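You operate a simulated robot arm through the tools that you are given. There is no shell and no other tool. Be economical: measure what you need, move in short steps, check, and stop when the job is done.

You are at the controls of a simulated two-armed robot. One attempt, no reset.

## Task
Clamp brush 57 in the vice.
Fine: height knob to 1; lock the vice lever again.

The check looks at the end state, three seconds after you hand in, the way a careful person would. Anything else that was tipped, shoved, dropped, spilled or broken makes it a failure.

## Robot
Two 6-joint arms with two-finger grippers on one trunk, on a base that drives. Base frame: it is fixed to the floor where the robot stands at the start and does not move with it; the origin is under the middle of the robot, x ahead of it, y to its left, z up; the surface under the hand at the start is at about z = 860. Units: mm, degrees, N and s.
The left shoulder is at the start at [30, 178, 1038], the right one opposite. With the tool pointing down near the work surface each hand reaches from about 460 to 840 mm from the robot's upright axis, wherever it stands, measured 20 degrees to its own side. Places, roughly: vice button [600, 300, 900]; vice height knob [700, 0, 900]; vice lock lever [600, 0, 900]. Payload 2.54 kg a hand.
Tool frame (each hand has its own): the origin (TCP) lies between the finger pads and is the grasp point; the fingertips stand 30 mm ahead of it; z points along the fingers, y is the line along which they close. The gripper opens to 116 mm. The gripper's body begins 95 mm behind the TCP.
Orientation is told as [roll, pitch, yaw] about the base's x, y, z axes, in that order, counted from this pose: with the fingers straight down and closing along the base's y, the tool's x points along the base's -x, its y along +y and its z along -z.

## Interface
- The arms move only by the tool play_rows. It takes "left_commands", "right_commands" or both (then of equal length, played together; a hand with none holds still); each is a list of rows, each a list of 7 numbers: the gripper command, from -1 (shut) to 1 (fully open), values between in proportion, then the shift along the base's x, y, z in mm, then the turn, a rotation vector about the base's x, y, z in degrees. In form: [[gripper, tx, ty, tz, ax, ay, az], ...]. A call has 1 to 20 rows; each row is the pose to reach, as a shift and turn from the pose commanded when the call began. Each row takes 0.2 s and may step no farther than 50 mm and 8.6 degrees from the row before; otherwise, or with a gripper value out of range, the whole call is refused. A pose out of reach is approached as far as the arm can. The call stops where the force on the tool passes 40 N (or 10 N more than at its start, if that is more) or the arm is blocked; 0.2 s more then pass. The fingers move at their own pace (about 153 mm/s each) and stop on an object; they squeeze with about 45 N. The grip force told is the motor's: it shows also when the fingers shut on nothing. Time passes only in rows, and 0.2 s behind the last, so rows that repeat a pose let the fingers close. The reply holds the time, the measured pose of the TCP, the force on the tool along the base axes, the opening and the grip force, in the units named above and with some noise, with the torque about the TCP (base axes, N m) and any sound that the robot's microphone picked up.
- Cameras (640 x 400 px; columns grow to the right, rows downward): "scene" is now at [38.4, 28, 1755.6]; the picture's right is [0.38, -0.93, 0.00], its down [-0.74, -0.30, -0.60] and it looks along [0.55, 0.22, -0.80] (base axes); focal length 272 px, centre (320, 200). "left" rides on the left gripper at [69, 15, -122] in its tool frame; the picture's right is [-0.21, 0.98, 0.00], its down [-0.83, -0.18, -0.53] and it looks along [-0.52, -0.11, 0.85] (tool axes); focal length 251 px, centre (320, 200). "right" rides on the right gripper at [69, -15, -122] in its tool frame; the picture's right is [0.21, 0.98, 0.00], its down [-0.83, 0.18, -0.53] and it looks along [-0.52, 0.11, 0.85] (tool axes); focal length 251 px, centre (320, 200). There is no depth. A picture from a camera that has moved, and an enlarged one, comes with that camera's place and axes in the base frame and with its lens.
- grab_frame(camera): a new picture of that camera. No time passes.
- lift_body(by): slides the trunk up (or, below 0, down) by that many mm; the arms and the scene camera ride with it, the base frame stays. It gives what a move gives, with no picture.
- steer(legs): drives the robot by 1 to 6 legs, each [ahead, left, turn to the left] in mm, mm and degrees, along the robot's own axes; the way and the turn of a leg run together, so that a leg with both is an arc; at most 1500 mm and 180 degrees a leg. The arms and the cameras ride along, it lands a little off, and it stops where it bumps. It gives what a move gives.
- turn_head(pan, tilt): turns the head with the scene camera to pan (to the left, within 143 degrees either way) and tilt (down, from -29 to 69), counted from straight ahead of the robot. It gives what a move gives.
- zoom(camera, box): a new picture of the part [left, top, right, bottom] of that camera's present view, enlarged. No time passes.
- sign_off(): hands the job in; it is judged then, once.

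Go step by step. Nothing tells you exact positions but the pictures and the camera data: compare them with the known pose of the tool, close in by small moves and look again before you grip or let go. The budget is 120 turns and 88 pictures, counting those below and the enlarged ones. Unless the task says otherwise, let go and move clear before handing in, and close with one line.

The tools are called after "Request:" as name(argument=value, ...) on one line, values as JSON. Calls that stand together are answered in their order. play_rows: Moves the arms, as the interface text tells. Its arguments: {"type":"object","properties":{"left_commands":{"type":"array","items":{"type":"array","items":{"type":"number"}}},"right_commands":{"type":"array","items":{"type":"array","items":{"type":"number"}}}},"required":[]} The other tools are called the same way: lift_body (by) slides the trunk up or down; steer (legs) drives the base; turn_head (pan, tilt) turns the head that bears the scene camera; grab_frame (camera) takes a picture; zoom (camera, box) takes an enlarged picture of a part of a camera's view; sign_off () hands the job in.

At the start:

```text
t: 0.0
left_tool_pos: [486.0, 365.2, 1231.8]
left_orientation: [0.1, 0.0, 0.0]
left_ft_force: [0.2, -0.1, -0.4]
left_wrist_torque: [-0.02, 0.0, 0.01]
left_finger_gap: 116.2
left_grasp_force: 0.0
right_tool_pos: [468.4, -139.7, 1182.2]
right_orientation: [0.0, 0.0, 0.0]
right_ft_force: [-0.1, 0.4, -0.6]
right_wrist_torque: [0.0, 0.0, -0.01]
right_finger_gap: 116.0
right_grasp_force: 0.1
trunk travel left (down, up): [-250.0, 290.0]
robot x, y, heading: [-1.0, 1.3, -0.1]
head pan, tilt: [22.2, 53.5]
```

scene: 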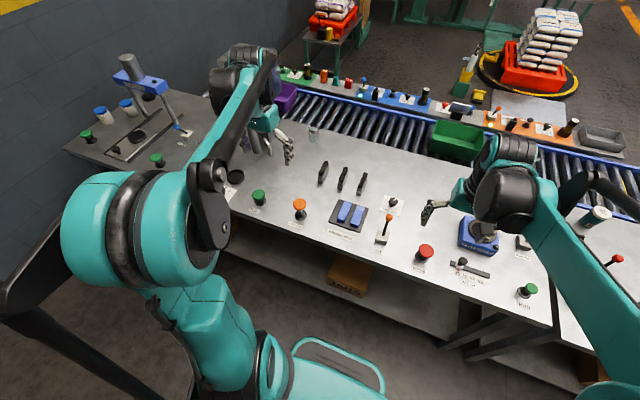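
right: 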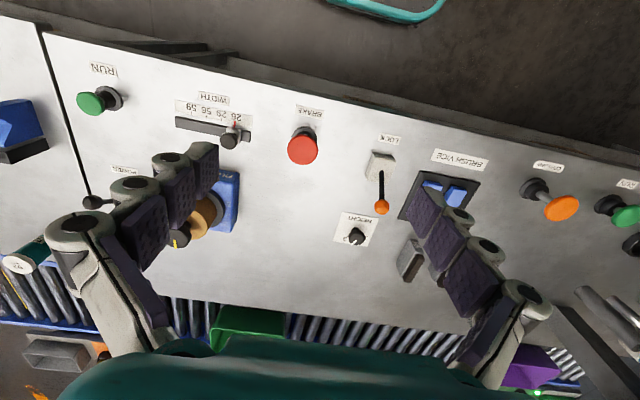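
left: 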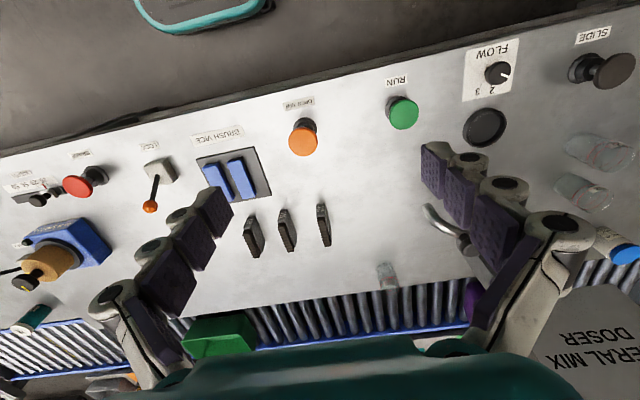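

I see a bench with three brushes, a brush vice (blue jaws), a lock lever, a height knob and an orange button. I'll look closer at each.

Request:
zoom(camera="scene", box=[280, 140, 440, 270])

Request:
zoom(camera="left", box=[120, 100, 360, 270])

Request:
zoom(camera="right", box=[320, 120, 600, 290])

```text
3.08 times, centred on (360, 205) of scene
camera zoom: at [38.4, 28.0, 1755.6], right [0.38, -0.93, 0.0], down [-0.74, -0.3, -0.6], along [0.55, 0.22, -0.8], focal length 838 px, centre (197, 185)
```

zoom: 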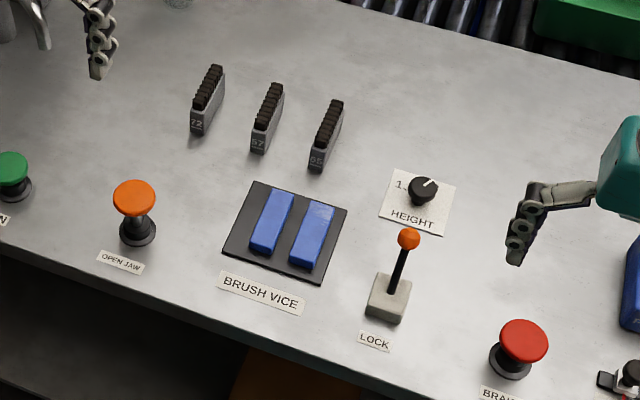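

```text
2.35 times, centred on (240, 185) of left
camera zoom: at [415.9, 380.1, 1353.0], right [0.21, 0.98, 0.0], down [0.83, -0.18, 0.53], along [0.52, -0.11, -0.85], focal length 592 px, centre (508, 235)
```

zoom: 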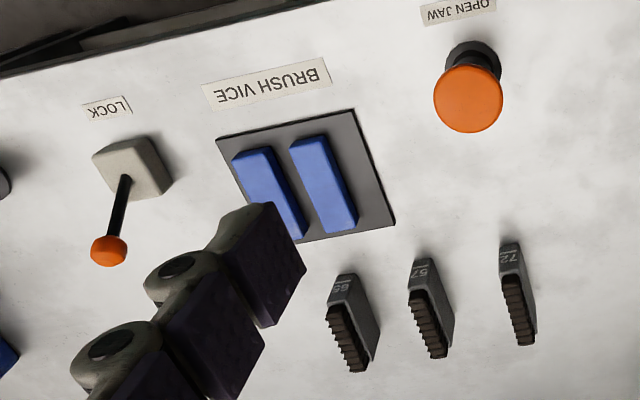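

```text
2.29 times, centred on (460, 205) of right
camera zoom: at [399.9, -154.6, 1303.8], right [-0.21, 0.98, 0.0], down [0.83, 0.18, 0.53], along [0.52, 0.11, -0.85], focal length 575 px, centre (0, 189)
```

zoom: 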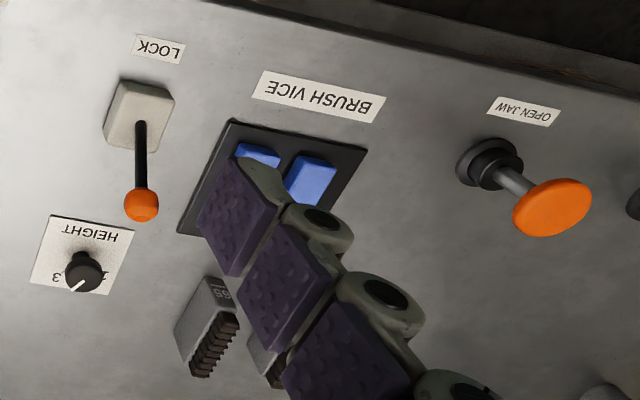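

Brush 57 is the middle one, near x 740–805, y 219, and the vice is near (625,145). I'll bring the right hand closer to inspect the knob, lever and vice.

Request:
play_rows(right_commands=[[1, 30, 10, -30, 0, 0, 0], [1, 60, 15, -70, 0, 0, 0], [1, 60, 20, -110, 0, 0, 0], [1, 60, 20, -110, 0, 0, 0]])

Request:
grab_frame(camera="right")

Request:
zoom(camera="scene", box=[365, 180, 425, 255])

Request:
zoom(camera="scene", box=[310, 150, 380, 240])

```text
refused: row 2 steps farther than a row can; nothing moved
```

```text
81 pictures are left
camera right: at [399.9, -154.6, 1303.8], right [-0.21, 0.98, 0.0], down [0.83, 0.18, 0.53], along [0.52, 0.11, -0.85], focal length 251 px, centre (320, 200)
```

right: 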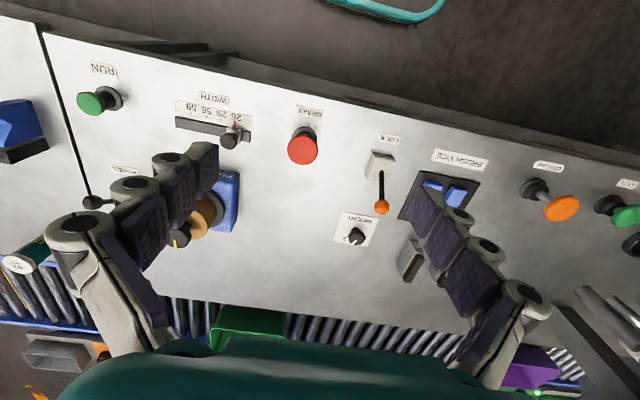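

```text
5.33 times, centred on (395, 218) of scene
camera zoom: at [38.4, 28.0, 1755.6], right [0.38, -0.93, 0.0], down [-0.74, -0.3, -0.6], along [0.55, 0.22, -0.8], focal length 1452 px, centre (-80, 107)
```

zoom: 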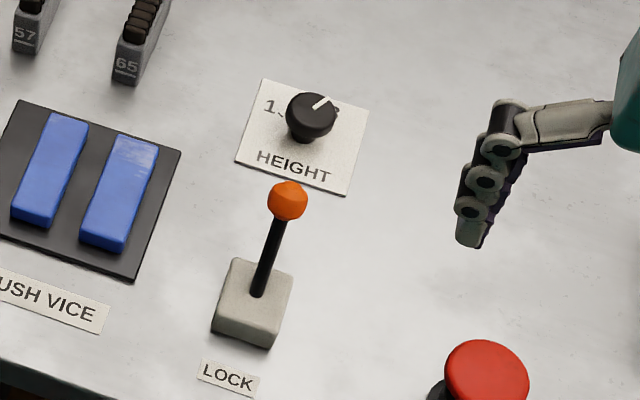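

```text
4.44 times, centred on (345, 195) of scene
camera zoom: at [38.4, 28.0, 1755.6], right [0.38, -0.93, 0.0], down [-0.74, -0.3, -0.6], along [0.55, 0.22, -0.8], focal length 1210 px, centre (209, 222)
```

zoom: 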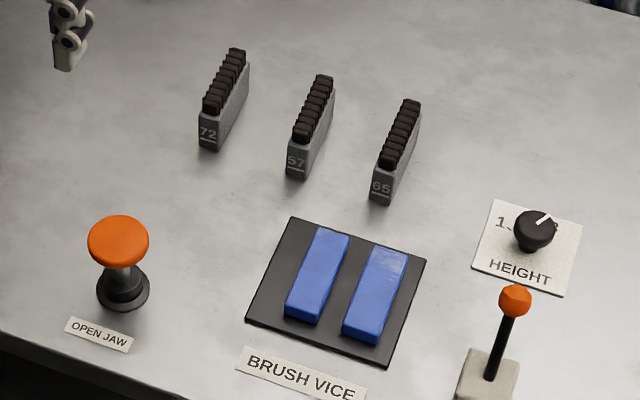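

The knob pointer appears to be right of "2", toward 3. I'll move the right hand in for a closer look.

Request:
play_rows(right_commands=[[1, 20, 0, -40, 0, 0, 0], [1, 40, 0, -80, 0, 0, 0], [1, 50, 0, -120, 0, 0, 0], [1, 60, 0, -160, 0, 0, 0], [1, 60, 0, -160, 0, 0, 0]])

Request:
grab_frame(camera="right")

```text
t: 1.2
left_tool_pos: [484.0, 365.6, 1233.6]
left_orientation: [0.0, 0.0, 0.0]
left_ft_force: [-0.2, -0.3, 0.0]
left_wrist_torque: [0.01, -0.04, 0.0]
left_finger_gap: 116.1
left_grasp_force: 0.0
right_tool_pos: [529.8, -139.6, 1023.2]
right_orientation: [0.0, 0.0, 0.1]
right_ft_force: [-0.3, 0.3, 0.5]
right_wrist_torque: [0.0, -0.04, -0.03]
right_finger_gap: 116.0
right_grasp_force: 0.0
trunk travel left (down, up): [-250.0, 290.0]
robot x, y, heading: [2.6, 3.5, 0.1]
head pan, tilt: [22.2, 53.5]
```

```text
78 pictures are left
camera right: at [459.5, -155.3, 1143.3], right [-0.21, 0.98, 0.0], down [0.83, 0.18, 0.53], along [0.52, 0.11, -0.85], focal length 251 px, centre (320, 200)
```

right: 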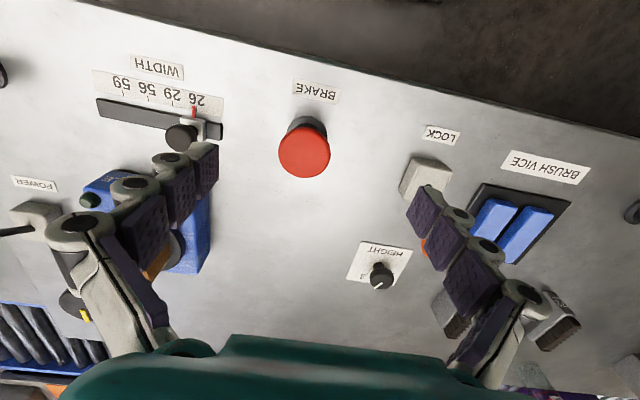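

Request:
zoom(camera="right", box=[330, 220, 430, 310])

Request:
zoom(camera="right", box=[390, 110, 620, 360])

```text
4.44 times, centred on (380, 265) of right
camera zoom: at [459.5, -155.3, 1143.3], right [-0.21, 0.98, 0.0], down [0.83, 0.18, 0.53], along [0.52, 0.11, -0.85], focal length 1118 px, centre (53, -89)
```

zoom: 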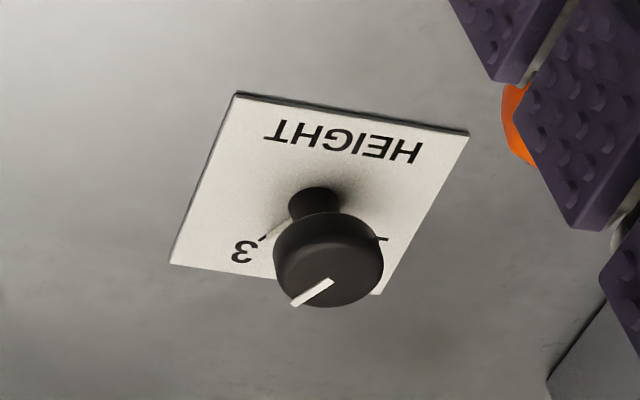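

```text
1.60 times, centred on (505, 235) of right
camera zoom: at [459.5, -155.3, 1143.3], right [-0.21, 0.98, 0.0], down [0.83, 0.18, 0.53], along [0.52, 0.11, -0.85], focal length 402 px, centre (24, 144)
```

zoom: 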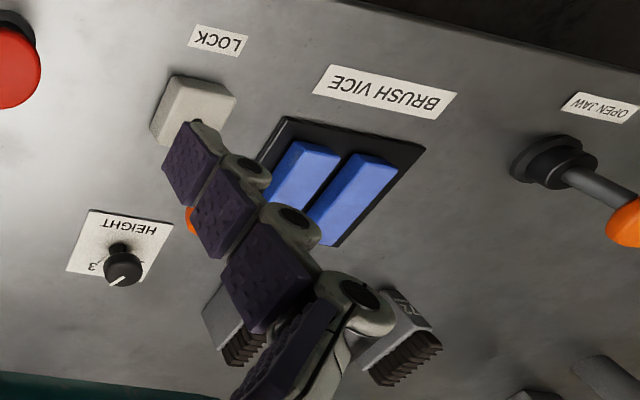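

The knob is near (740,0), the lever ball near (600,0,960), and the button top near (553,320,938). I'll first test the button using the left hand with shut fingers, hovering first.

Request:
play_rows(left_commands=[[-1, 20, -15, -30, 0, 0, 0], [-1, 40, -25, -65, 0, 0, 0], [-1, 55, -35, -105, 0, 0, 0], [-1, 65, -45, -145, 0, 0, 0], [-1, 69, -45, -190, 0, 0, 0], [-1, 69, -45, -210, 0, 0, 0], [-1, 69, -45, -210, 0, 0, 0]])

Request:
grab_frame(camera="left")

Request:
zoom(camera="scene", box=[200, 120, 440, 270])

```text
t: 2.8
left_tool_pos: [553.6, 321.1, 1021.8]
left_orientation: [0.1, 0.0, 0.0]
left_ft_force: [0.3, 0.2, 0.0]
left_wrist_torque: [0.02, 0.0, 0.01]
left_finger_gap: 0.2
left_grasp_force: 28.8
right_tool_pos: [529.8, -140.7, 1023.5]
right_orientation: [0.0, 0.0, 0.0]
right_ft_force: [0.6, -0.7, 0.6]
right_wrist_torque: [0.04, -0.04, 0.01]
right_finger_gap: 116.1
right_grasp_force: 0.0
trunk travel left (down, up): [-250.0, 290.0]
robot x, y, heading: [2.1, 0.3, 0.0]
head pan, tilt: [22.2, 53.5]
```

```text
75 pictures are left
camera left: at [484.7, 335.8, 1142.6], right [0.21, 0.98, 0.0], down [0.83, -0.18, 0.53], along [0.52, -0.11, -0.85], focal length 251 px, centre (320, 200)
```

left: 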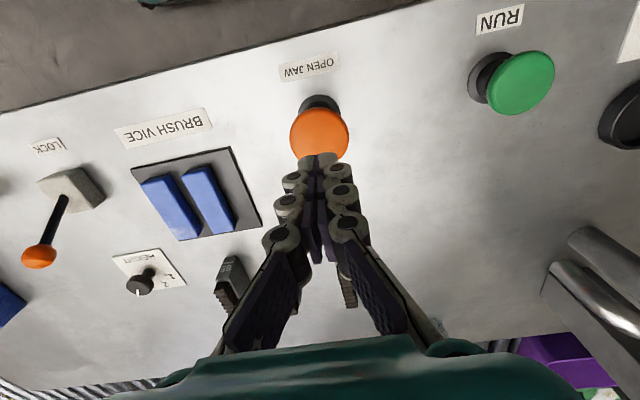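

```text
2.67 times, centred on (320, 195) of scene
camera zoom: at [38.4, 28.1, 1755.6], right [0.38, -0.93, 0.0], down [-0.74, -0.3, -0.6], along [0.55, 0.22, -0.8], focal length 726 px, centre (320, 213)
```

zoom: 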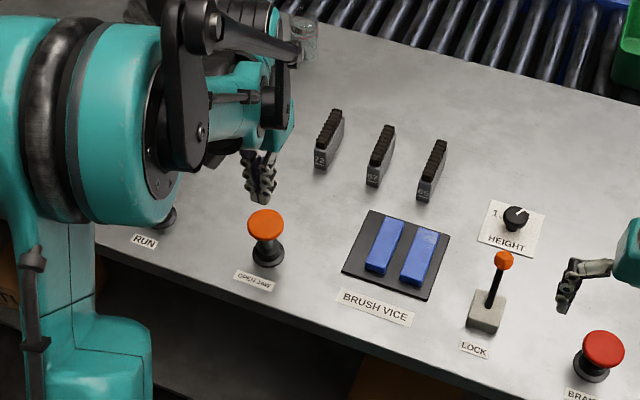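

Button is right beneath; pressing down gently.

Request:
play_rows(left_commands=[[-1, -3, 0, -30, 0, 0, 0], [-1, -3, 0, -50, 0, 0, 0], [-1, -3, 0, -60, 0, 0, 0], [-1, -3, 0, -68, 0, 0, 0], [-1, -3, 0, -76, 0, 0, 0]])

Request:
zoom(camera="scene", box=[200, 120, 440, 270])

```text
t: 3.8
left_tool_pos: [551.4, 320.7, 962.2]
left_orientation: [0.2, -0.4, 0.0]
left_ft_force: [-0.5, 0.2, 38.2]
left_wrist_torque: [-0.02, 0.11, -0.03]
left_finger_gap: 6.0
left_grasp_force: 28.6
right_tool_pos: [528.0, -140.2, 1024.5]
right_orientation: [0.0, -0.1, 0.1]
right_ft_force: [0.8, -0.1, 0.0]
right_wrist_torque: [-0.03, 0.05, 0.0]
right_finger_gap: 116.0
right_grasp_force: 0.0
trunk travel left (down, up): [-250.0, 290.0]
robot x, y, heading: [-4.3, -2.4, 0.3]
head pan, tilt: [22.2, 53.5]
stopped in row 4 (left hand): the force on the tool passed its limit at 50 N (the readings are from after the stop); the commanded pose is now the measured one
```

```text
2.67 times, centred on (320, 195) of scene
camera zoom: at [35.5, 26.2, 1756.1], right [0.38, -0.93, 0.0], down [-0.74, -0.3, -0.6], along [0.55, 0.23, -0.8], focal length 726 px, centre (320, 213)
```

zoom: 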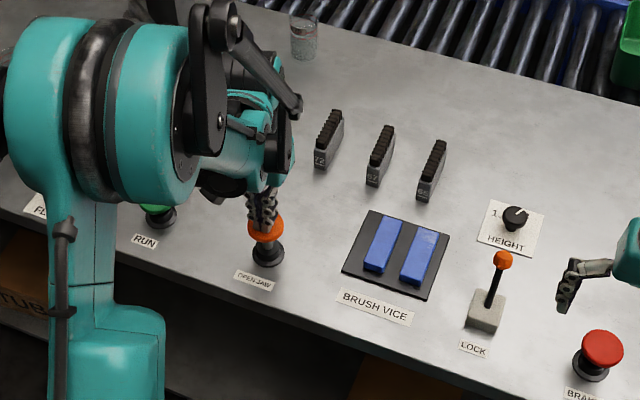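

No jaw motion and no click, so the vice appears locked; I'll retract the left hand and unlock the lever with the right, pushing the ball toward −x from behind.

Request:
play_rows(left_commands=[[-1, 0, 0, 30, 0, 0, 0], [-1, 0, 20, 60, 0, 0, 0], [-1, 0, 40, 90, 0, 0, 0], [-1, 0, 60, 120, 0, 0, 0], [-1, 0, 60, 120, 0, 0, 0], [-1, 0, 60, 120, 0, 0, 0]], right_commands=[[-1, 30, 10, 20, 0, 0, 0], [-1, 70, 30, 30, 0, 0, 0], [-1, 105, 60, 30, 0, 0, 0], [-1, 117, 100, 30, 0, 0, 0], [-1, 117, 140, 30, 0, 0, 0], [-1, 117, 140, 30, 0, 0, 0]])

Request:
grab_frame(camera="right")

Request:
zoom(camera="scene", box=[300, 120, 460, 260])

```text
t: 5.2
left_tool_pos: [551.1, 381.2, 1081.2]
left_orientation: [0.1, -0.2, 0.0]
left_ft_force: [-0.7, 0.1, -0.3]
left_wrist_torque: [0.01, -0.01, 0.02]
left_finger_gap: 0.2
left_grasp_force: 28.4
right_tool_pos: [647.9, -0.5, 1052.0]
right_orientation: [0.0, 0.0, 0.0]
right_ft_force: [0.0, -0.5, 0.4]
right_wrist_torque: [0.02, 0.01, 0.03]
right_finger_gap: 0.0
right_grasp_force: 29.0
trunk travel left (down, up): [-250.0, 290.0]
robot x, y, heading: [1.8, -0.1, 0.2]
head pan, tilt: [22.2, 53.5]
```

```text
72 pictures are left
camera right: at [577.5, -14.8, 1173.0], right [-0.21, 0.98, 0.0], down [0.83, 0.18, 0.53], along [0.52, 0.11, -0.85], focal length 251 px, centre (320, 200)
```

right: 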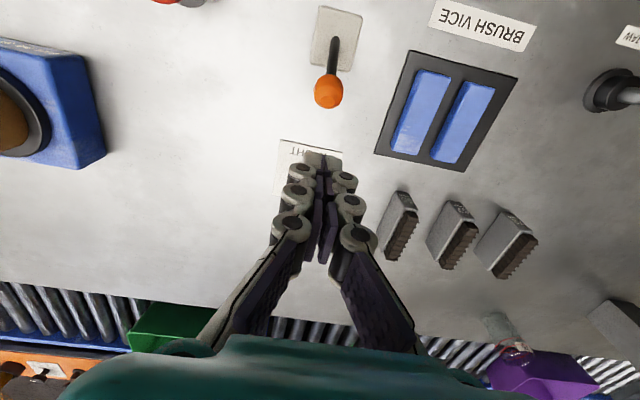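

```text
2.86 times, centred on (380, 190) of scene
camera zoom: at [38.1, 27.1, 1755.6], right [0.38, -0.93, 0.0], down [-0.74, -0.3, -0.6], along [0.55, 0.23, -0.8], focal length 778 px, centre (149, 229)
```

zoom: 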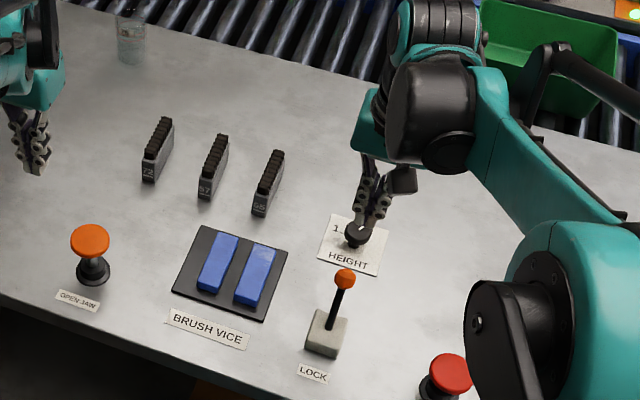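

Ball is about 44 mm nearer than the fingers. Lower behind it and push toward −x.

Request:
play_rows(right_commands=[[-1, 0, 0, -45, 0, 0, 0], [-1, 0, 0, -85, 0, 0, 0], [-1, -10, 0, -85, 0, 0, 0], [-1, -20, 0, -85, 0, 0, 0], [-1, -28, 0, -85, 0, 0, 0], [-1, -36, 0, -85, 0, 0, 0], [-1, -44, 0, -85, 0, 0, 0], [-1, -52, 0, -85, 0, 0, 0], [-1, -60, 0, -85, 0, 0, 0], [-1, -66, 0, -85, 0, 0, 0], [-1, -72, 0, -85, 0, 0, 0]])

Request:
zoom(camera="scene", box=[300, 120, 460, 260])

```text
t: 7.6
left_tool_pos: [551.7, 380.5, 1080.8]
left_orientation: [0.0, -0.2, 0.0]
left_ft_force: [0.1, -0.3, -0.2]
left_wrist_torque: [0.01, -0.01, -0.01]
left_finger_gap: 0.2
left_grasp_force: 28.3
right_tool_pos: [575.0, -0.3, 967.6]
right_orientation: [-0.1, 0.0, 0.0]
right_ft_force: [-0.5, 0.3, 1.0]
right_wrist_torque: [-0.01, 0.02, -0.01]
right_finger_gap: 0.1
right_grasp_force: 28.1
trunk travel left (down, up): [-250.0, 290.0]
robot x, y, heading: [0.8, 3.1, -0.1]
head pan, tilt: [22.2, 53.5]
```

```text
2.86 times, centred on (380, 190) of scene
camera zoom: at [38.4, 28.1, 1755.6], right [0.38, -0.93, 0.0], down [-0.74, -0.3, -0.6], along [0.55, 0.22, -0.8], focal length 778 px, centre (149, 229)
```

zoom: 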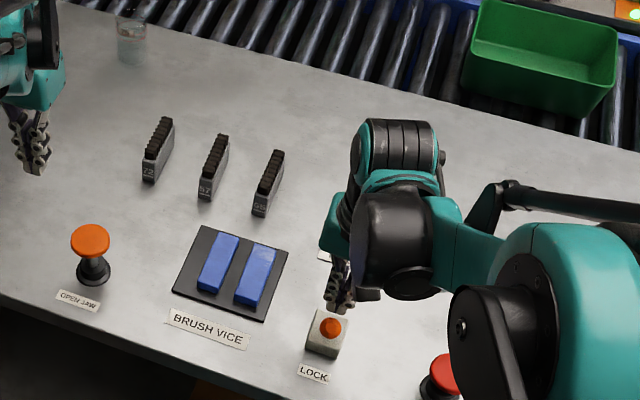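

The lever has gone over toward the robot. Now raise the right hand above the knob area and press the button again with the left.

Request:
play_rows(left_commands=[[-1, 0, -20, -30, 0, 0, 0], [-1, 0, -40, -60, 0, 0, 0], [-1, 0, -60, -90, 0, 0, 0], [-1, 0, -60, -105, 0, 0, 0], [-1, 0, -60, -112, 0, 0, 0], [-1, 0, -60, -118, 0, 0, 0], [-1, 0, -60, -123, 0, 0, 0], [-1, 0, -60, -128, 0, 0, 0]], right_commands=[[-1, 30, 0, 20, 0, 0, 0], [-1, 50, -30, 50, 0, 0, 0], [-1, 50, -60, 80, 0, 0, 0], [-1, 50, -60, 80, 0, 0, 0], [-1, 50, -60, 80, 0, 0, 0], [-1, 50, -60, 80, 0, 0, 0], [-1, 50, -60, 80, 0, 0, 0], [-1, 50, -60, 80, 0, 0, 0]])

Request:
zoom(camera="scene", box=[270, 120, 430, 260])

```text
t: 9.4
left_tool_pos: [551.4, 321.2, 951.8]
left_orientation: [0.0, -0.1, 0.0]
left_ft_force: [0.3, 0.7, 6.2]
left_wrist_torque: [0.03, 0.06, -0.05]
left_finger_gap: 6.2
left_grasp_force: 28.5
right_tool_pos: [624.6, -60.9, 1047.6]
right_orientation: [0.0, 0.1, 0.0]
right_ft_force: [-1.3, -0.3, -0.2]
right_wrist_torque: [-0.02, 0.01, 0.0]
right_finger_gap: 0.0
right_grasp_force: 28.7
trunk travel left (down, up): [-250.0, 290.0]
robot x, y, heading: [2.0, 1.8, -0.4]
head pan, tilt: [22.2, 53.5]
```

```text
2.86 times, centred on (350, 190) of scene
camera zoom: at [38.0, 27.8, 1755.7], right [0.38, -0.93, 0.0], down [-0.74, -0.3, -0.6], along [0.55, 0.23, -0.8], focal length 778 px, centre (234, 229)
```

zoom: 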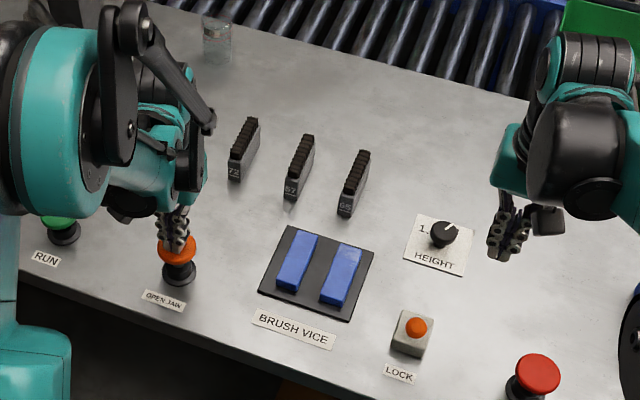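

Request:
zoom(camera="scene", box=[325, 190, 375, 230])

Request:
play_rows(left_commands=[[-1, 0, 0, -3, 0, 0, 0], [-1, 0, 0, -6, 0, 0, 0], [-1, 0, 0, -9, 0, 0, 0], [-1, 0, 0, -9, 0, 0, 0]])

Request:
zoom(camera="scene", box=[325, 190, 375, 230])

```text
10.00 times, centred on (350, 210) of scene
camera zoom: at [38.0, 27.8, 1755.7], right [0.38, -0.93, 0.0], down [-0.74, -0.3, -0.6], along [0.55, 0.23, -0.8], focal length 2723 px, centre (20, 100)
```

zoom: 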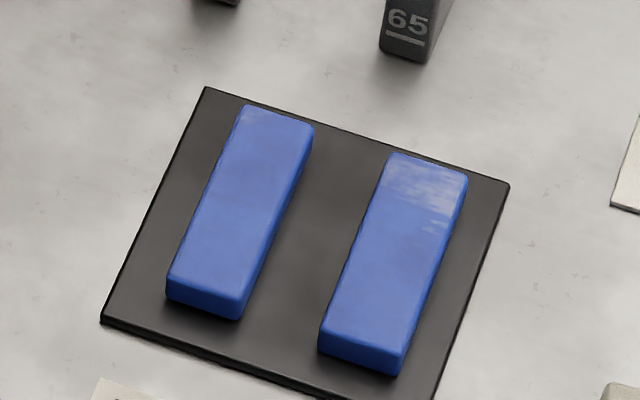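

```text
t: 10.4
left_tool_pos: [551.9, 321.8, 942.6]
left_orientation: [0.0, -0.3, 0.0]
left_ft_force: [-2.1, 0.7, 8.4]
left_wrist_torque: [0.0, 0.08, -0.02]
left_finger_gap: 6.1
left_grasp_force: 29.0
right_tool_pos: [623.9, -60.3, 1047.5]
right_orientation: [0.0, 0.0, 0.0]
right_ft_force: [-0.3, 0.1, 0.7]
right_wrist_torque: [-0.03, -0.04, -0.01]
right_finger_gap: 0.0
right_grasp_force: 28.8
trunk travel left (down, up): [-250.0, 290.0]
robot x, y, heading: [1.3, -3.7, -0.2]
head pan, tilt: [22.2, 53.5]
```

```text
10.00 times, centred on (350, 210) of scene
camera zoom: at [37.5, 27.7, 1755.7], right [0.38, -0.93, 0.0], down [-0.74, -0.3, -0.6], along [0.55, 0.23, -0.8], focal length 2723 px, centre (20, 100)
```

zoom: 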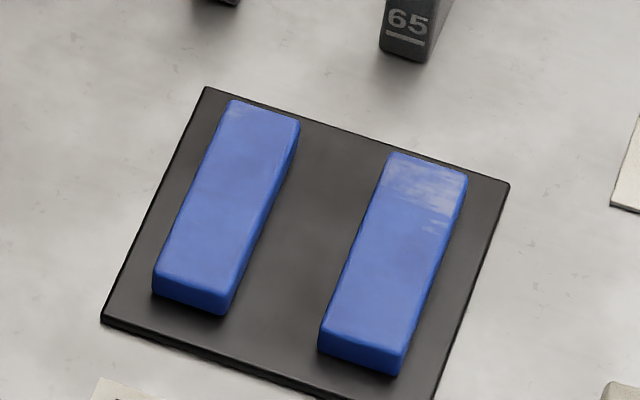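

The button is hold-to-open: the left jaw moves as the button is pressed, and the lever is now unlocked. So one hand must hold the button while the other inserts the brush. First the knob: I'll release the button and look at the knob closely with the right camera.

Request:
play_rows(left_commands=[[-1, 0, 0, 30, 0, 0, 0], [-1, 0, 20, 70, 0, 0, 0], [-1, 0, 40, 110, 0, 0, 0], [-1, 0, 60, 130, 0, 0, 0], [-1, 0, 60, 130, 0, 0, 0]], right_commands=[[-1, 0, 0, 0, 0, 0, 0], [0, 10, 0, -20, 0, 0, 0], [0, 20, 0, -40, 0, 0, 0], [0, 30, 0, -40, 0, 0, 0], [0, 30, 0, -40, 0, 0, 0]])

Request:
grab_frame(camera="right")

```text
t: 11.6
left_tool_pos: [554.0, 381.3, 1073.0]
left_orientation: [0.1, -0.2, 0.0]
left_ft_force: [-0.3, -0.7, 0.5]
left_wrist_torque: [0.01, -0.02, -0.02]
left_finger_gap: 0.2
left_grasp_force: 28.3
right_tool_pos: [654.3, -61.0, 1006.5]
right_orientation: [0.0, 0.0, 0.0]
right_ft_force: [-0.1, 0.4, 0.5]
right_wrist_torque: [0.04, -0.03, 0.01]
right_finger_gap: 58.1
right_grasp_force: 0.1
trunk travel left (down, up): [-250.0, 290.0]
robot x, y, heading: [1.9, -1.4, -0.2]
head pan, tilt: [22.2, 53.5]
```

```text
66 pictures are left
camera right: at [585.8, -76.1, 1127.6], right [-0.21, 0.98, 0.0], down [0.83, 0.18, 0.53], along [0.52, 0.11, -0.85], focal length 251 px, centre (320, 200)
```

right: 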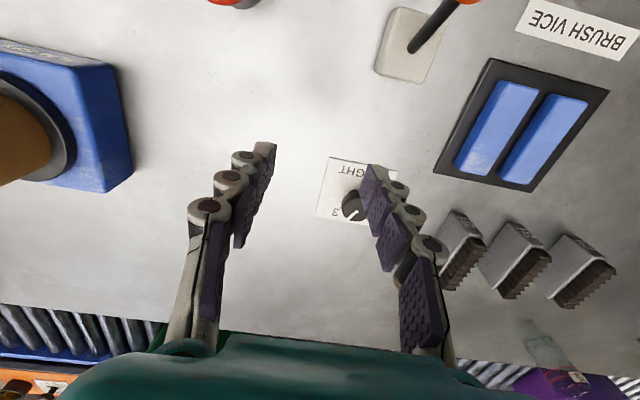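

Request:
zoom(camera="right", box=[310, 145, 390, 225])

Request:
zoom(camera="right", box=[430, 180, 640, 320])

```text
5.00 times, centred on (350, 185) of right
camera zoom: at [585.8, -76.1, 1127.6], right [-0.21, 0.98, 0.0], down [0.83, 0.18, 0.53], along [0.52, 0.11, -0.85], focal length 1257 px, centre (170, 275)
```

zoom: 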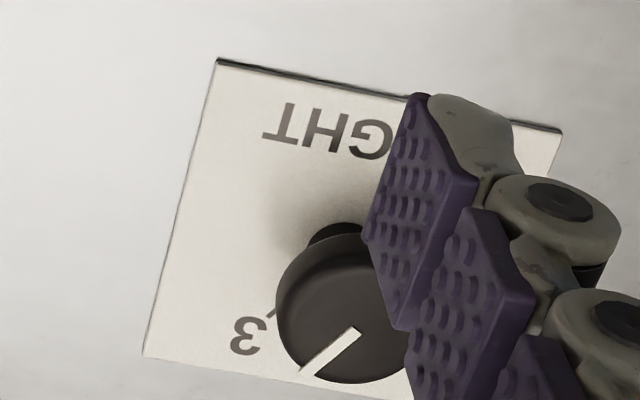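

```text
2.86 times, centred on (535, 250) of right
camera zoom: at [585.8, -76.1, 1127.6], right [-0.21, 0.98, 0.0], down [0.83, 0.18, 0.53], along [0.52, 0.11, -0.85], focal length 718 px, centre (-294, 57)
```

zoom: 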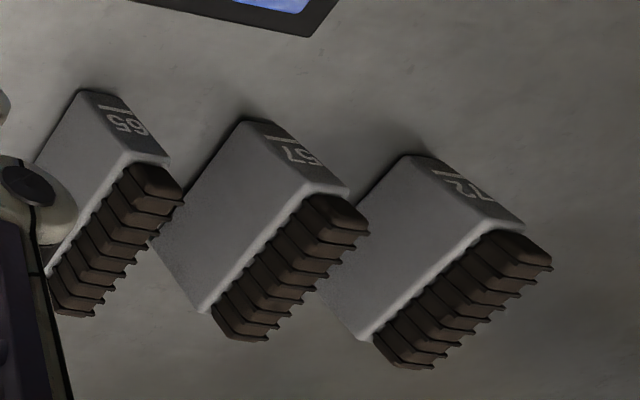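

The knob is centred near (733,−3), pointing at 3 (about −30° from +x); "1" is at about +55°. I'll move the right hand above the knob with a −40° pre-turn.

Request:
play_rows(right_commands=[[0, 20, 15, -5, 0, 0, -8], [0, 40, 30, -10, 0, 0, -16], [0, 60, 45, -15, 0, 0, -24], [0, 79, 58, -25, 0, 0, -32], [0, 79, 58, -45, 0, 0, -40], [0, 79, 58, -45, 0, 0, -40]])

Request:
grab_frame(camera="right")

Request:
zoom(camera="scene", box=[340, 140, 440, 230])

```text
t: 13.0
left_tool_pos: [553.6, 380.9, 1073.5]
left_orientation: [0.2, -0.2, 0.0]
left_ft_force: [0.4, -0.1, -0.2]
left_wrist_torque: [-0.01, 0.0, 0.01]
left_finger_gap: 0.0
left_grasp_force: 28.1
right_tool_pos: [733.6, -2.4, 962.5]
right_orientation: [0.0, 0.0, -40.2]
right_ft_force: [-0.7, -0.4, 0.0]
right_wrist_torque: [0.0, 0.0, 0.03]
right_finger_gap: 58.2
right_grasp_force: 0.1
trunk travel left (down, up): [-250.0, 290.0]
robot x, y, heading: [-2.0, -2.4, 0.0]
head pan, tilt: [22.2, 53.5]
```

```text
63 pictures are left
camera right: at [670.8, 30.7, 1082.9], right [0.46, 0.89, 0.0], down [0.75, -0.39, 0.53], along [0.47, -0.25, -0.85], focal length 251 px, centre (320, 200)
```

right: 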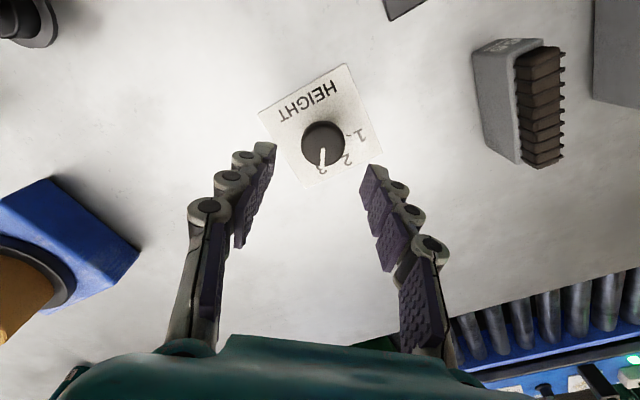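

```text
4.44 times, centred on (390, 185) of scene
camera zoom: at [38.6, 28.3, 1755.6], right [0.38, -0.93, 0.0], down [-0.74, -0.3, -0.6], along [0.55, 0.22, -0.8], focal length 1210 px, centre (9, 267)
```

zoom: 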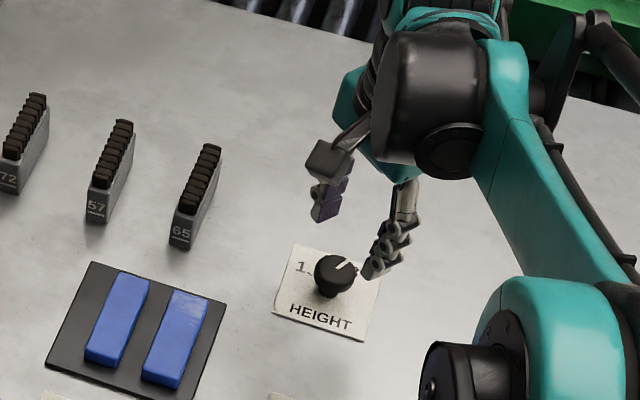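

Excellent view of the dial: 1, 2, 3 visible. Zoom to measure angles.

Request:
zoom(camera="right", box=[250, 60, 390, 195])

```text
2.96 times, centred on (320, 128) of right
camera zoom: at [670.8, 30.7, 1082.9], right [0.46, 0.89, 0.0], down [0.75, -0.39, 0.53], along [0.47, -0.25, -0.85], focal length 745 px, centre (320, 415)
```

zoom: 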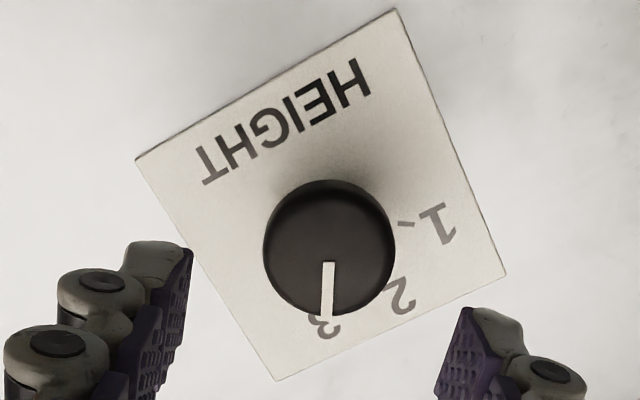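

Angles: 3 at −30°, 2 at +15°, 1 at +60°; pointer at −30°, so +90° turn is needed. Descend and grip the knob.

Request:
play_rows(right_commands=[[0, -1, 2, -30, 0, 0, 0], [0, -1, 2, -50, 0, 0, 0], [0, -1, 2, -61, 0, 0, 0], [-1, -1, 2, -61, 0, 0, 0], [-1, -1, 2, -61, 0, 0, 0], [-1, -1, 2, -61, 0, 0, 0]])

Request:
grab_frame(camera="right")

```text
t: 14.4
left_tool_pos: [554.3, 382.7, 1072.5]
left_orientation: [0.1, -0.2, 0.1]
left_ft_force: [-0.1, -0.3, -0.1]
left_wrist_torque: [0.0, 0.01, 0.01]
left_finger_gap: 0.0
left_grasp_force: 28.7
right_tool_pos: [734.1, 1.5, 902.1]
right_orientation: [0.0, 0.1, -40.0]
right_ft_force: [11.2, 6.3, 8.2]
right_wrist_torque: [0.2, -0.35, 0.05]
right_finger_gap: 34.6
right_grasp_force: 44.6
trunk travel left (down, up): [-250.0, 290.0]
robot x, y, heading: [2.4, 2.3, 0.1]
head pan, tilt: [22.2, 53.5]
```

```text
60 pictures are left
camera right: at [670.3, 33.7, 1022.5], right [0.46, 0.89, 0.0], down [0.75, -0.39, 0.53], along [0.47, -0.25, -0.85], focal length 251 px, centre (320, 200)
```

right: 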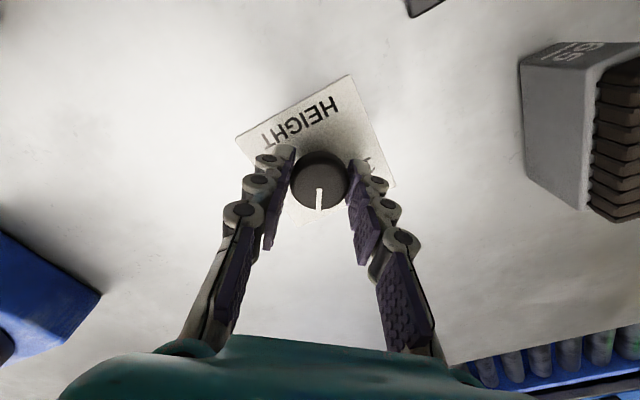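

Gripped at 34.6 mm. Rotating +90°.

Request:
play_rows(right_commands=[[-1, 0, -1, 0, 0, 0, 8.2], [-1, 0, -1, 0, 0, 0, 16.4], [-1, 0, -1, 0, 0, 0, 24.6], [-1, 0, -1, 0, 0, 0, 32.8], [-1, 0, -1, 0, 0, 0, 41], [-1, 0, -1, 0, 0, 0, 49.2], [-1, 0, -1, 0, 0, 0, 57.4], [-1, 0, -1, 0, 0, 0, 65.6], [-1, 0, -1, 0, 0, 0, 73.8], [-1, 0, -1, 0, 0, 0, 82], [-1, 0, -1, 0, 0, 0, 90], [-1, 0, -1, 0, 0, 0, 90]])

Request:
grab_frame(camera="right")

```text
t: 17.0
left_tool_pos: [554.1, 383.4, 1072.7]
left_orientation: [0.1, -0.1, 0.0]
left_ft_force: [-0.2, -0.4, -0.4]
left_wrist_torque: [0.01, -0.01, 0.01]
left_finger_gap: 0.1
left_grasp_force: 28.0
right_tool_pos: [732.5, -0.5, 900.3]
right_orientation: [0.0, 0.0, 50.1]
right_ft_force: [20.1, 1.8, 21.1]
right_wrist_torque: [-0.03, -0.34, -0.02]
right_finger_gap: 34.2
right_grasp_force: 45.1
trunk travel left (down, up): [-250.0, 290.0]
robot x, y, heading: [5.7, 1.4, 0.1]
head pan, tilt: [22.2, 53.5]
```

```text
59 pictures are left
camera right: at [700.3, -63.9, 1022.4], right [-0.89, 0.46, 0.0], down [0.39, 0.75, 0.53], along [0.25, 0.47, -0.85], focal length 251 px, centre (320, 200)
```

right: 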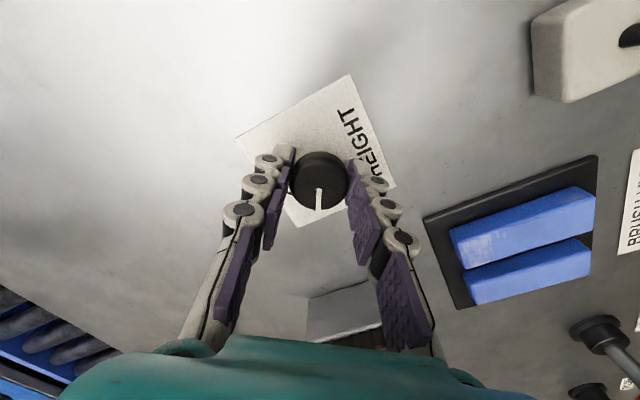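

The pointer turned with the hand. Open and rise straight up, then check.

Request:
play_rows(right_commands=[[0, 0, 0, 0, 0, 0, 0], [0, 0, 0, 0, 0, 0, 0], [0, 0, 0, 30, 0, 0, 0], [0, 0, 0, 60, 0, 0, 0], [0, 0, 0, 60, 0, 0, 0]])

Request:
zoom(camera="right", box=[250, 60, 390, 195])

Request:
grab_frame(camera="right")

```text
t: 18.2
left_tool_pos: [554.0, 381.6, 1072.7]
left_orientation: [0.1, -0.2, 0.0]
left_ft_force: [0.8, -0.8, 0.0]
left_wrist_torque: [0.01, 0.0, 0.02]
left_finger_gap: 0.0
left_grasp_force: 28.3
right_tool_pos: [732.4, -1.2, 962.1]
right_orientation: [0.0, 0.1, 50.0]
right_ft_force: [-0.5, 0.3, 0.0]
right_wrist_torque: [-0.03, 0.04, -0.01]
right_finger_gap: 57.8
right_grasp_force: 0.1
trunk travel left (down, up): [-250.0, 290.0]
robot x, y, heading: [-3.7, -0.2, -0.1]
head pan, tilt: [22.2, 53.5]
```

```text
2.96 times, centred on (320, 128) of right
camera zoom: at [700.1, -63.3, 1082.7], right [-0.89, 0.46, 0.0], down [0.39, 0.75, 0.53], along [0.25, 0.47, -0.85], focal length 745 px, centre (320, 415)
```

zoom: 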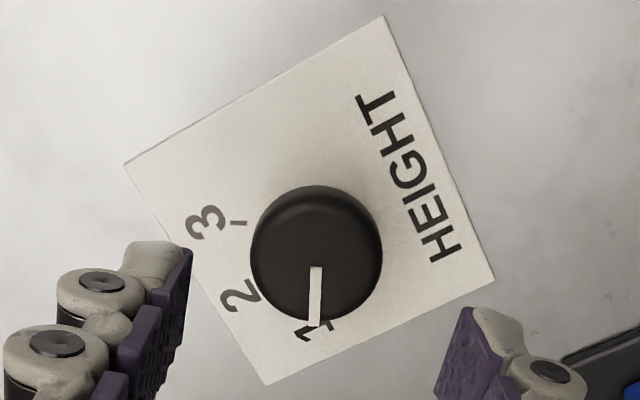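

```text
57 pictures are left
camera right: at [700.1, -63.3, 1082.7], right [-0.89, 0.46, 0.0], down [0.39, 0.75, 0.53], along [0.25, 0.47, -0.85], focal length 251 px, centre (320, 200)
```

right: 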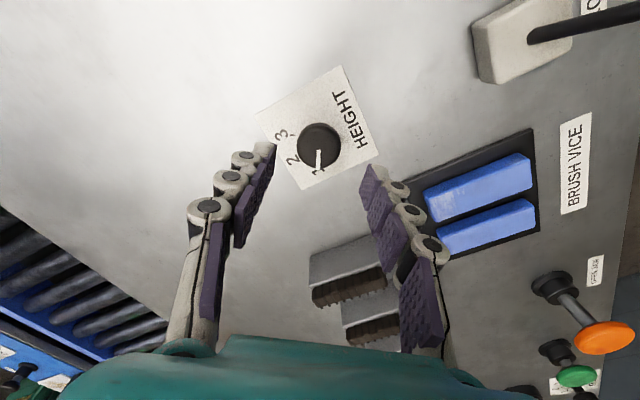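

The pointer is on 1. Now I'll swing the right hand back out of the way and bring the left hand above brush 57.

Request:
play_rows(left_commands=[[0.2, 35, -15, 0, 0, 0, 0], [0.2, 70, -35, 0, 0, 0, 0], [0.2, 105, -65, 0, 0, 0, 0], [0.2, 140, -100, 0, 0, 0, 0], [0.2, 170, -130, 0, 0, 0, 0], [0.2, 200, -155, -10, 0, 0, 0], [0.2, 215, -160, -20, 0, 0, 0], [0.2, 215, -160, -20, 0, 0, 0]], right_commands=[[0, 0, -10, 30, 0, 0, -8], [0, -20, -40, 60, 0, 0, -16], [0, -45, -75, 70, 0, 0, -24], [0, -75, -105, 80, 0, 0, -32], [0, -105, -135, 90, 0, 0, -40], [0, -130, -150, 100, 0, 0, -48], [0, -130, -150, 110, 0, 0, -50], [0, -130, -150, 110, 0, 0, -50]])

Request:
grab_frame(camera="left")

Request:
grab_frame(camera="scene")

```text
t: 20.0
left_tool_pos: [767.6, 222.0, 1052.4]
left_orientation: [0.1, -0.3, 0.0]
left_ft_force: [-0.4, 0.1, 0.5]
left_wrist_torque: [0.0, -0.02, 0.03]
left_finger_gap: 69.5
left_grasp_force: 0.1
right_tool_pos: [601.9, -151.2, 1071.9]
right_orientation: [0.0, 0.0, -0.1]
right_ft_force: [0.0, 0.6, -0.5]
right_wrist_torque: [-0.01, -0.01, 0.03]
right_finger_gap: 58.1
right_grasp_force: 0.0
trunk travel left (down, up): [-250.0, 290.0]
robot x, y, heading: [-0.1, -2.3, -0.0]
head pan, tilt: [22.2, 53.5]
```

```text
56 pictures are left
camera left: at [697.4, 235.4, 1172.3], right [0.21, 0.98, 0.0], down [0.82, -0.18, 0.54], along [0.52, -0.11, -0.84], focal length 251 px, centre (320, 200)
```

left: 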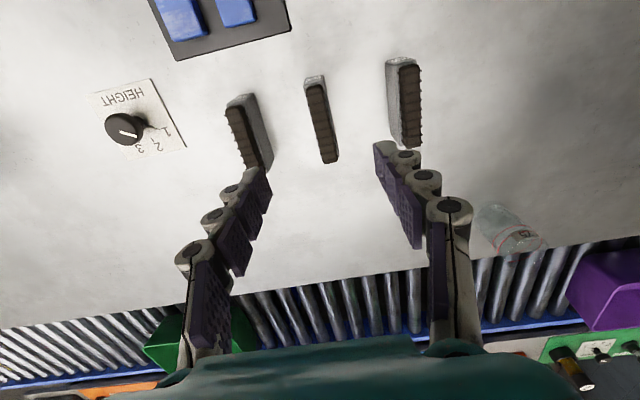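

```text
55 pictures are left
camera scene: at [38.0, 27.6, 1755.6], right [0.38, -0.93, 0.0], down [-0.74, -0.3, -0.6], along [0.55, 0.22, -0.8], focal length 272 px, centre (320, 200)
```

scene: 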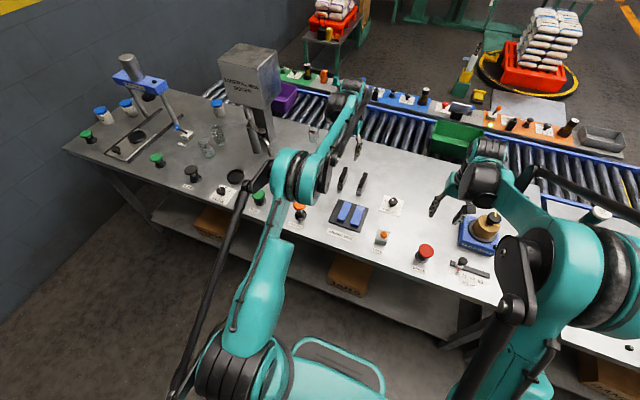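

Request:
zoom(camera="left", box=[220, 50, 430, 180])

```text
3.05 times, centred on (325, 115) of left
camera zoom: at [697.4, 235.4, 1172.3], right [0.21, 0.98, 0.0], down [0.82, -0.18, 0.54], along [0.52, -0.11, -0.84], focal length 766 px, centre (305, 459)
```

zoom: 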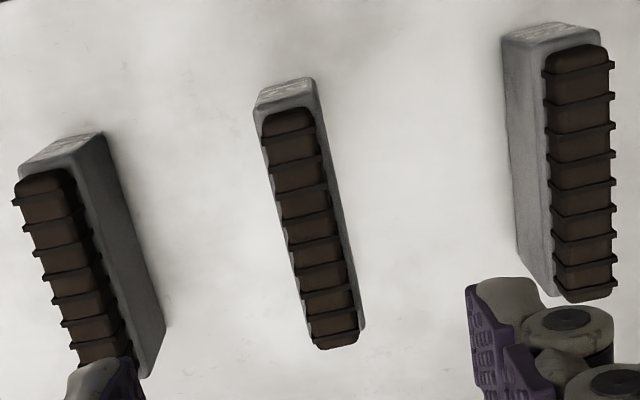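

Brush 57 is centred at about (767,222.5), with its top at z≈930 and aligned with x. Descend and grip.

Request:
play_rows(left_commands=[[0.2, -1, 1, -40, 0, 0, 0], [0.2, -1, 1, -80, 0, 0, 0], [0.2, -1, 1, -115, 0, 0, 0], [0.2, -1, 1, -138, 0, 0, 0], [0.2, -1, 1, -138, 0, 0, 0]])

Request:
grab_frame(camera="left")

```text
t: 21.2
left_tool_pos: [766.0, 220.9, 913.3]
left_orientation: [0.1, -0.1, -0.1]
left_ft_force: [0.3, 0.5, -0.6]
left_wrist_torque: [-0.02, -0.03, -0.03]
left_finger_gap: 69.6
left_grasp_force: 0.0
right_tool_pos: [602.9, -150.6, 1072.1]
right_orientation: [0.0, 0.1, -0.1]
right_ft_force: [0.7, -0.3, -0.4]
right_wrist_torque: [0.0, 0.01, 0.02]
right_finger_gap: 57.8
right_grasp_force: 0.0
trunk travel left (down, up): [-250.0, 290.0]
robot x, y, heading: [-2.8, -2.9, -0.2]
head pan, tilt: [22.2, 53.5]
```

```text
53 pictures are left
camera left: at [696.7, 236.7, 1034.0], right [0.21, 0.98, 0.0], down [0.82, -0.18, 0.54], along [0.52, -0.11, -0.84], focal length 251 px, centre (320, 200)
```

left: 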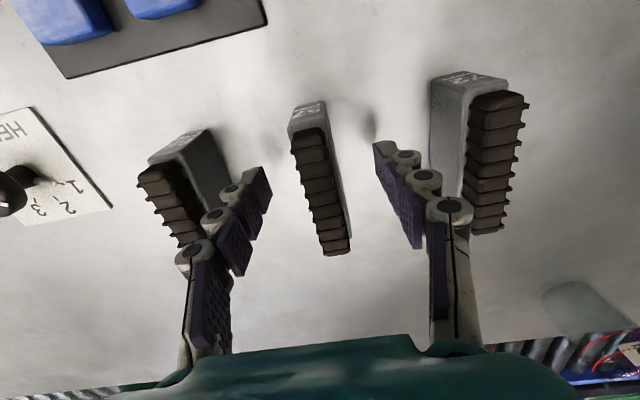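

Well centred; close and lift.

Request:
play_rows(left_commands=[[-1, 0, 0, 0, 0, 0, 0], [-1, 0, 0, 0, 0, 0, 0], [-1, 0, 0, 0, 0, 0, 0], [-1, 0, 0, 40, 0, 0, 0], [-1, 0, 0, 85, 0, 0, 0], [-1, 0, 0, 85, 0, 0, 0]])

Request:
grab_frame(camera="left")

Request:
zoom(camera="scene", box=[310, 90, 430, 250])

```text
t: 22.6
left_tool_pos: [766.7, 222.9, 999.1]
left_orientation: [0.1, 0.0, 0.0]
left_ft_force: [0.3, 0.3, 0.1]
left_wrist_torque: [-0.01, 0.04, 0.01]
left_finger_gap: 21.0
left_grasp_force: 45.2
right_tool_pos: [602.8, -149.9, 1071.3]
right_orientation: [0.0, 0.0, 0.0]
right_ft_force: [0.2, 0.3, 0.7]
right_wrist_torque: [0.01, 0.03, 0.0]
right_finger_gap: 58.0
right_grasp_force: 0.1
trunk travel left (down, up): [-250.0, 290.0]
robot x, y, heading: [1.7, 2.5, -0.0]
head pan, tilt: [22.2, 53.5]
```

```text
52 pictures are left
camera left: at [696.6, 236.7, 1119.7], right [0.21, 0.98, 0.0], down [0.82, -0.18, 0.54], along [0.52, -0.11, -0.84], focal length 251 px, centre (320, 200)
```

left: 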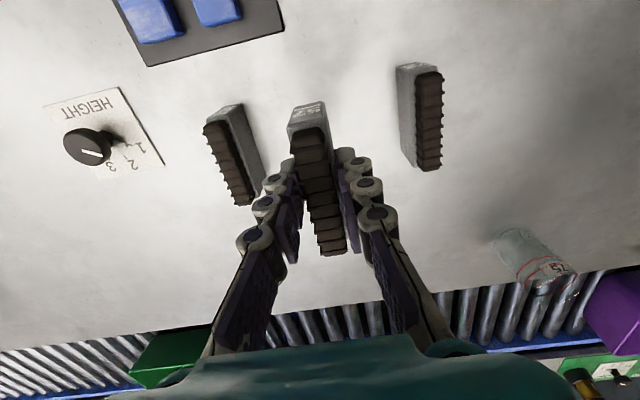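

```text
2.50 times, centred on (370, 170) of scene
camera zoom: at [39.5, 28.2, 1755.5], right [0.38, -0.93, 0.0], down [-0.74, -0.3, -0.59], along [0.55, 0.22, -0.8], focal length 681 px, centre (195, 275)
```

zoom: 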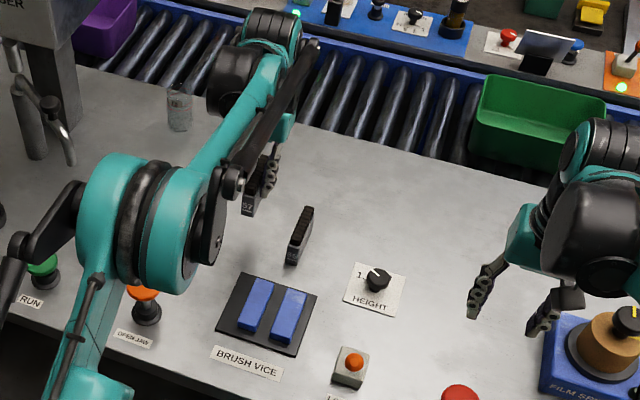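

Gripped at 21 mm, upright. I'll set it down at about (690,58), reachable by the right hand, while the left then handles the button.

Request:
play_rows(left_commands=[[-1, -35, 0, 25, 0, 0, 0], [-1, -75, 0, 30, 0, 0, 0], [-1, -77, -45, 30, 0, 0, 0], [-1, -77, -90, 30, 0, 0, 0], [-1, -77, -130, 20, 0, 0, 0], [-1, -77, -165, 0, 0, 0, 0], [-1, -77, -165, -40, 0, 0, 0], [-1, -77, -165, -65, 0, 0, 0], [-1, -77, -165, -77, 0, 0, 0], [-1, -77, -165, -77, 0, 0, 0]])

Request:
grab_frame(camera="left")

Request:
zoom(camera="scene", box=[310, 90, 430, 250])

```text
t: 24.8
left_tool_pos: [689.1, 58.2, 922.8]
left_orientation: [0.2, -0.2, 0.0]
left_ft_force: [0.5, 0.2, -1.3]
left_wrist_torque: [0.01, -0.01, 0.02]
left_finger_gap: 21.0
left_grasp_force: 45.2
right_tool_pos: [603.1, -151.3, 1071.4]
right_orientation: [0.0, 0.0, 0.1]
right_ft_force: [-0.4, -0.4, 0.5]
right_wrist_torque: [0.01, -0.01, -0.01]
right_finger_gap: 58.1
right_grasp_force: 0.1
trunk travel left (down, up): [-250.0, 290.0]
robot x, y, heading: [-1.6, -1.5, 0.2]
head pan, tilt: [22.2, 53.5]
```

```text
50 pictures are left
camera left: at [619.1, 71.5, 1042.5], right [0.21, 0.98, 0.0], down [0.82, -0.18, 0.54], along [0.52, -0.11, -0.84], focal length 251 px, centre (320, 200)
```

left: 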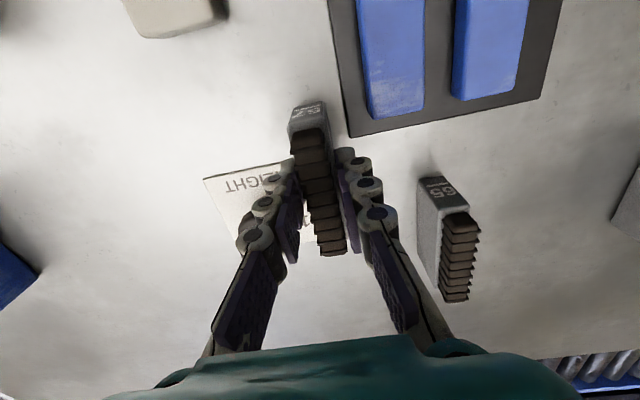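

```text
2.50 times, centred on (370, 170) of scene
camera zoom: at [38.6, 27.7, 1755.6], right [0.38, -0.93, 0.0], down [-0.74, -0.3, -0.6], along [0.55, 0.23, -0.8], focal length 681 px, centre (195, 275)
```

zoom: 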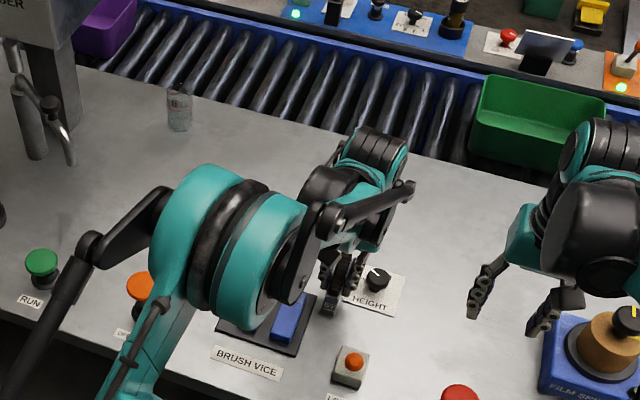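

About 9 mm above the surface. Lower until contact, then release and rise.

Request:
play_rows(left_commands=[[-1, 0, 0, -5, 0, 0, 0], [-1, 0, 0, -8, 0, 0, 0], [-1, 0, 0, -10, 0, 0, 0], [-1, 0, 0, -10, 0, 0, 0]])

```text
t: 25.8
left_tool_pos: [689.0, 56.2, 913.6]
left_orientation: [0.0, -0.3, 0.0]
left_ft_force: [5.2, -0.4, 16.1]
left_wrist_torque: [-0.1, 0.31, 0.01]
left_finger_gap: 20.9
left_grasp_force: 44.6
right_tool_pos: [601.4, -150.0, 1071.2]
right_orientation: [-0.1, 0.0, 0.1]
right_ft_force: [-0.7, 0.3, -0.2]
right_wrist_torque: [-0.01, 0.02, 0.02]
right_finger_gap: 58.0
right_grasp_force: 0.2
trunk travel left (down, up): [-250.0, 290.0]
robot x, y, heading: [-0.8, 2.3, 0.1]
head pan, tilt: [22.2, 53.5]
```

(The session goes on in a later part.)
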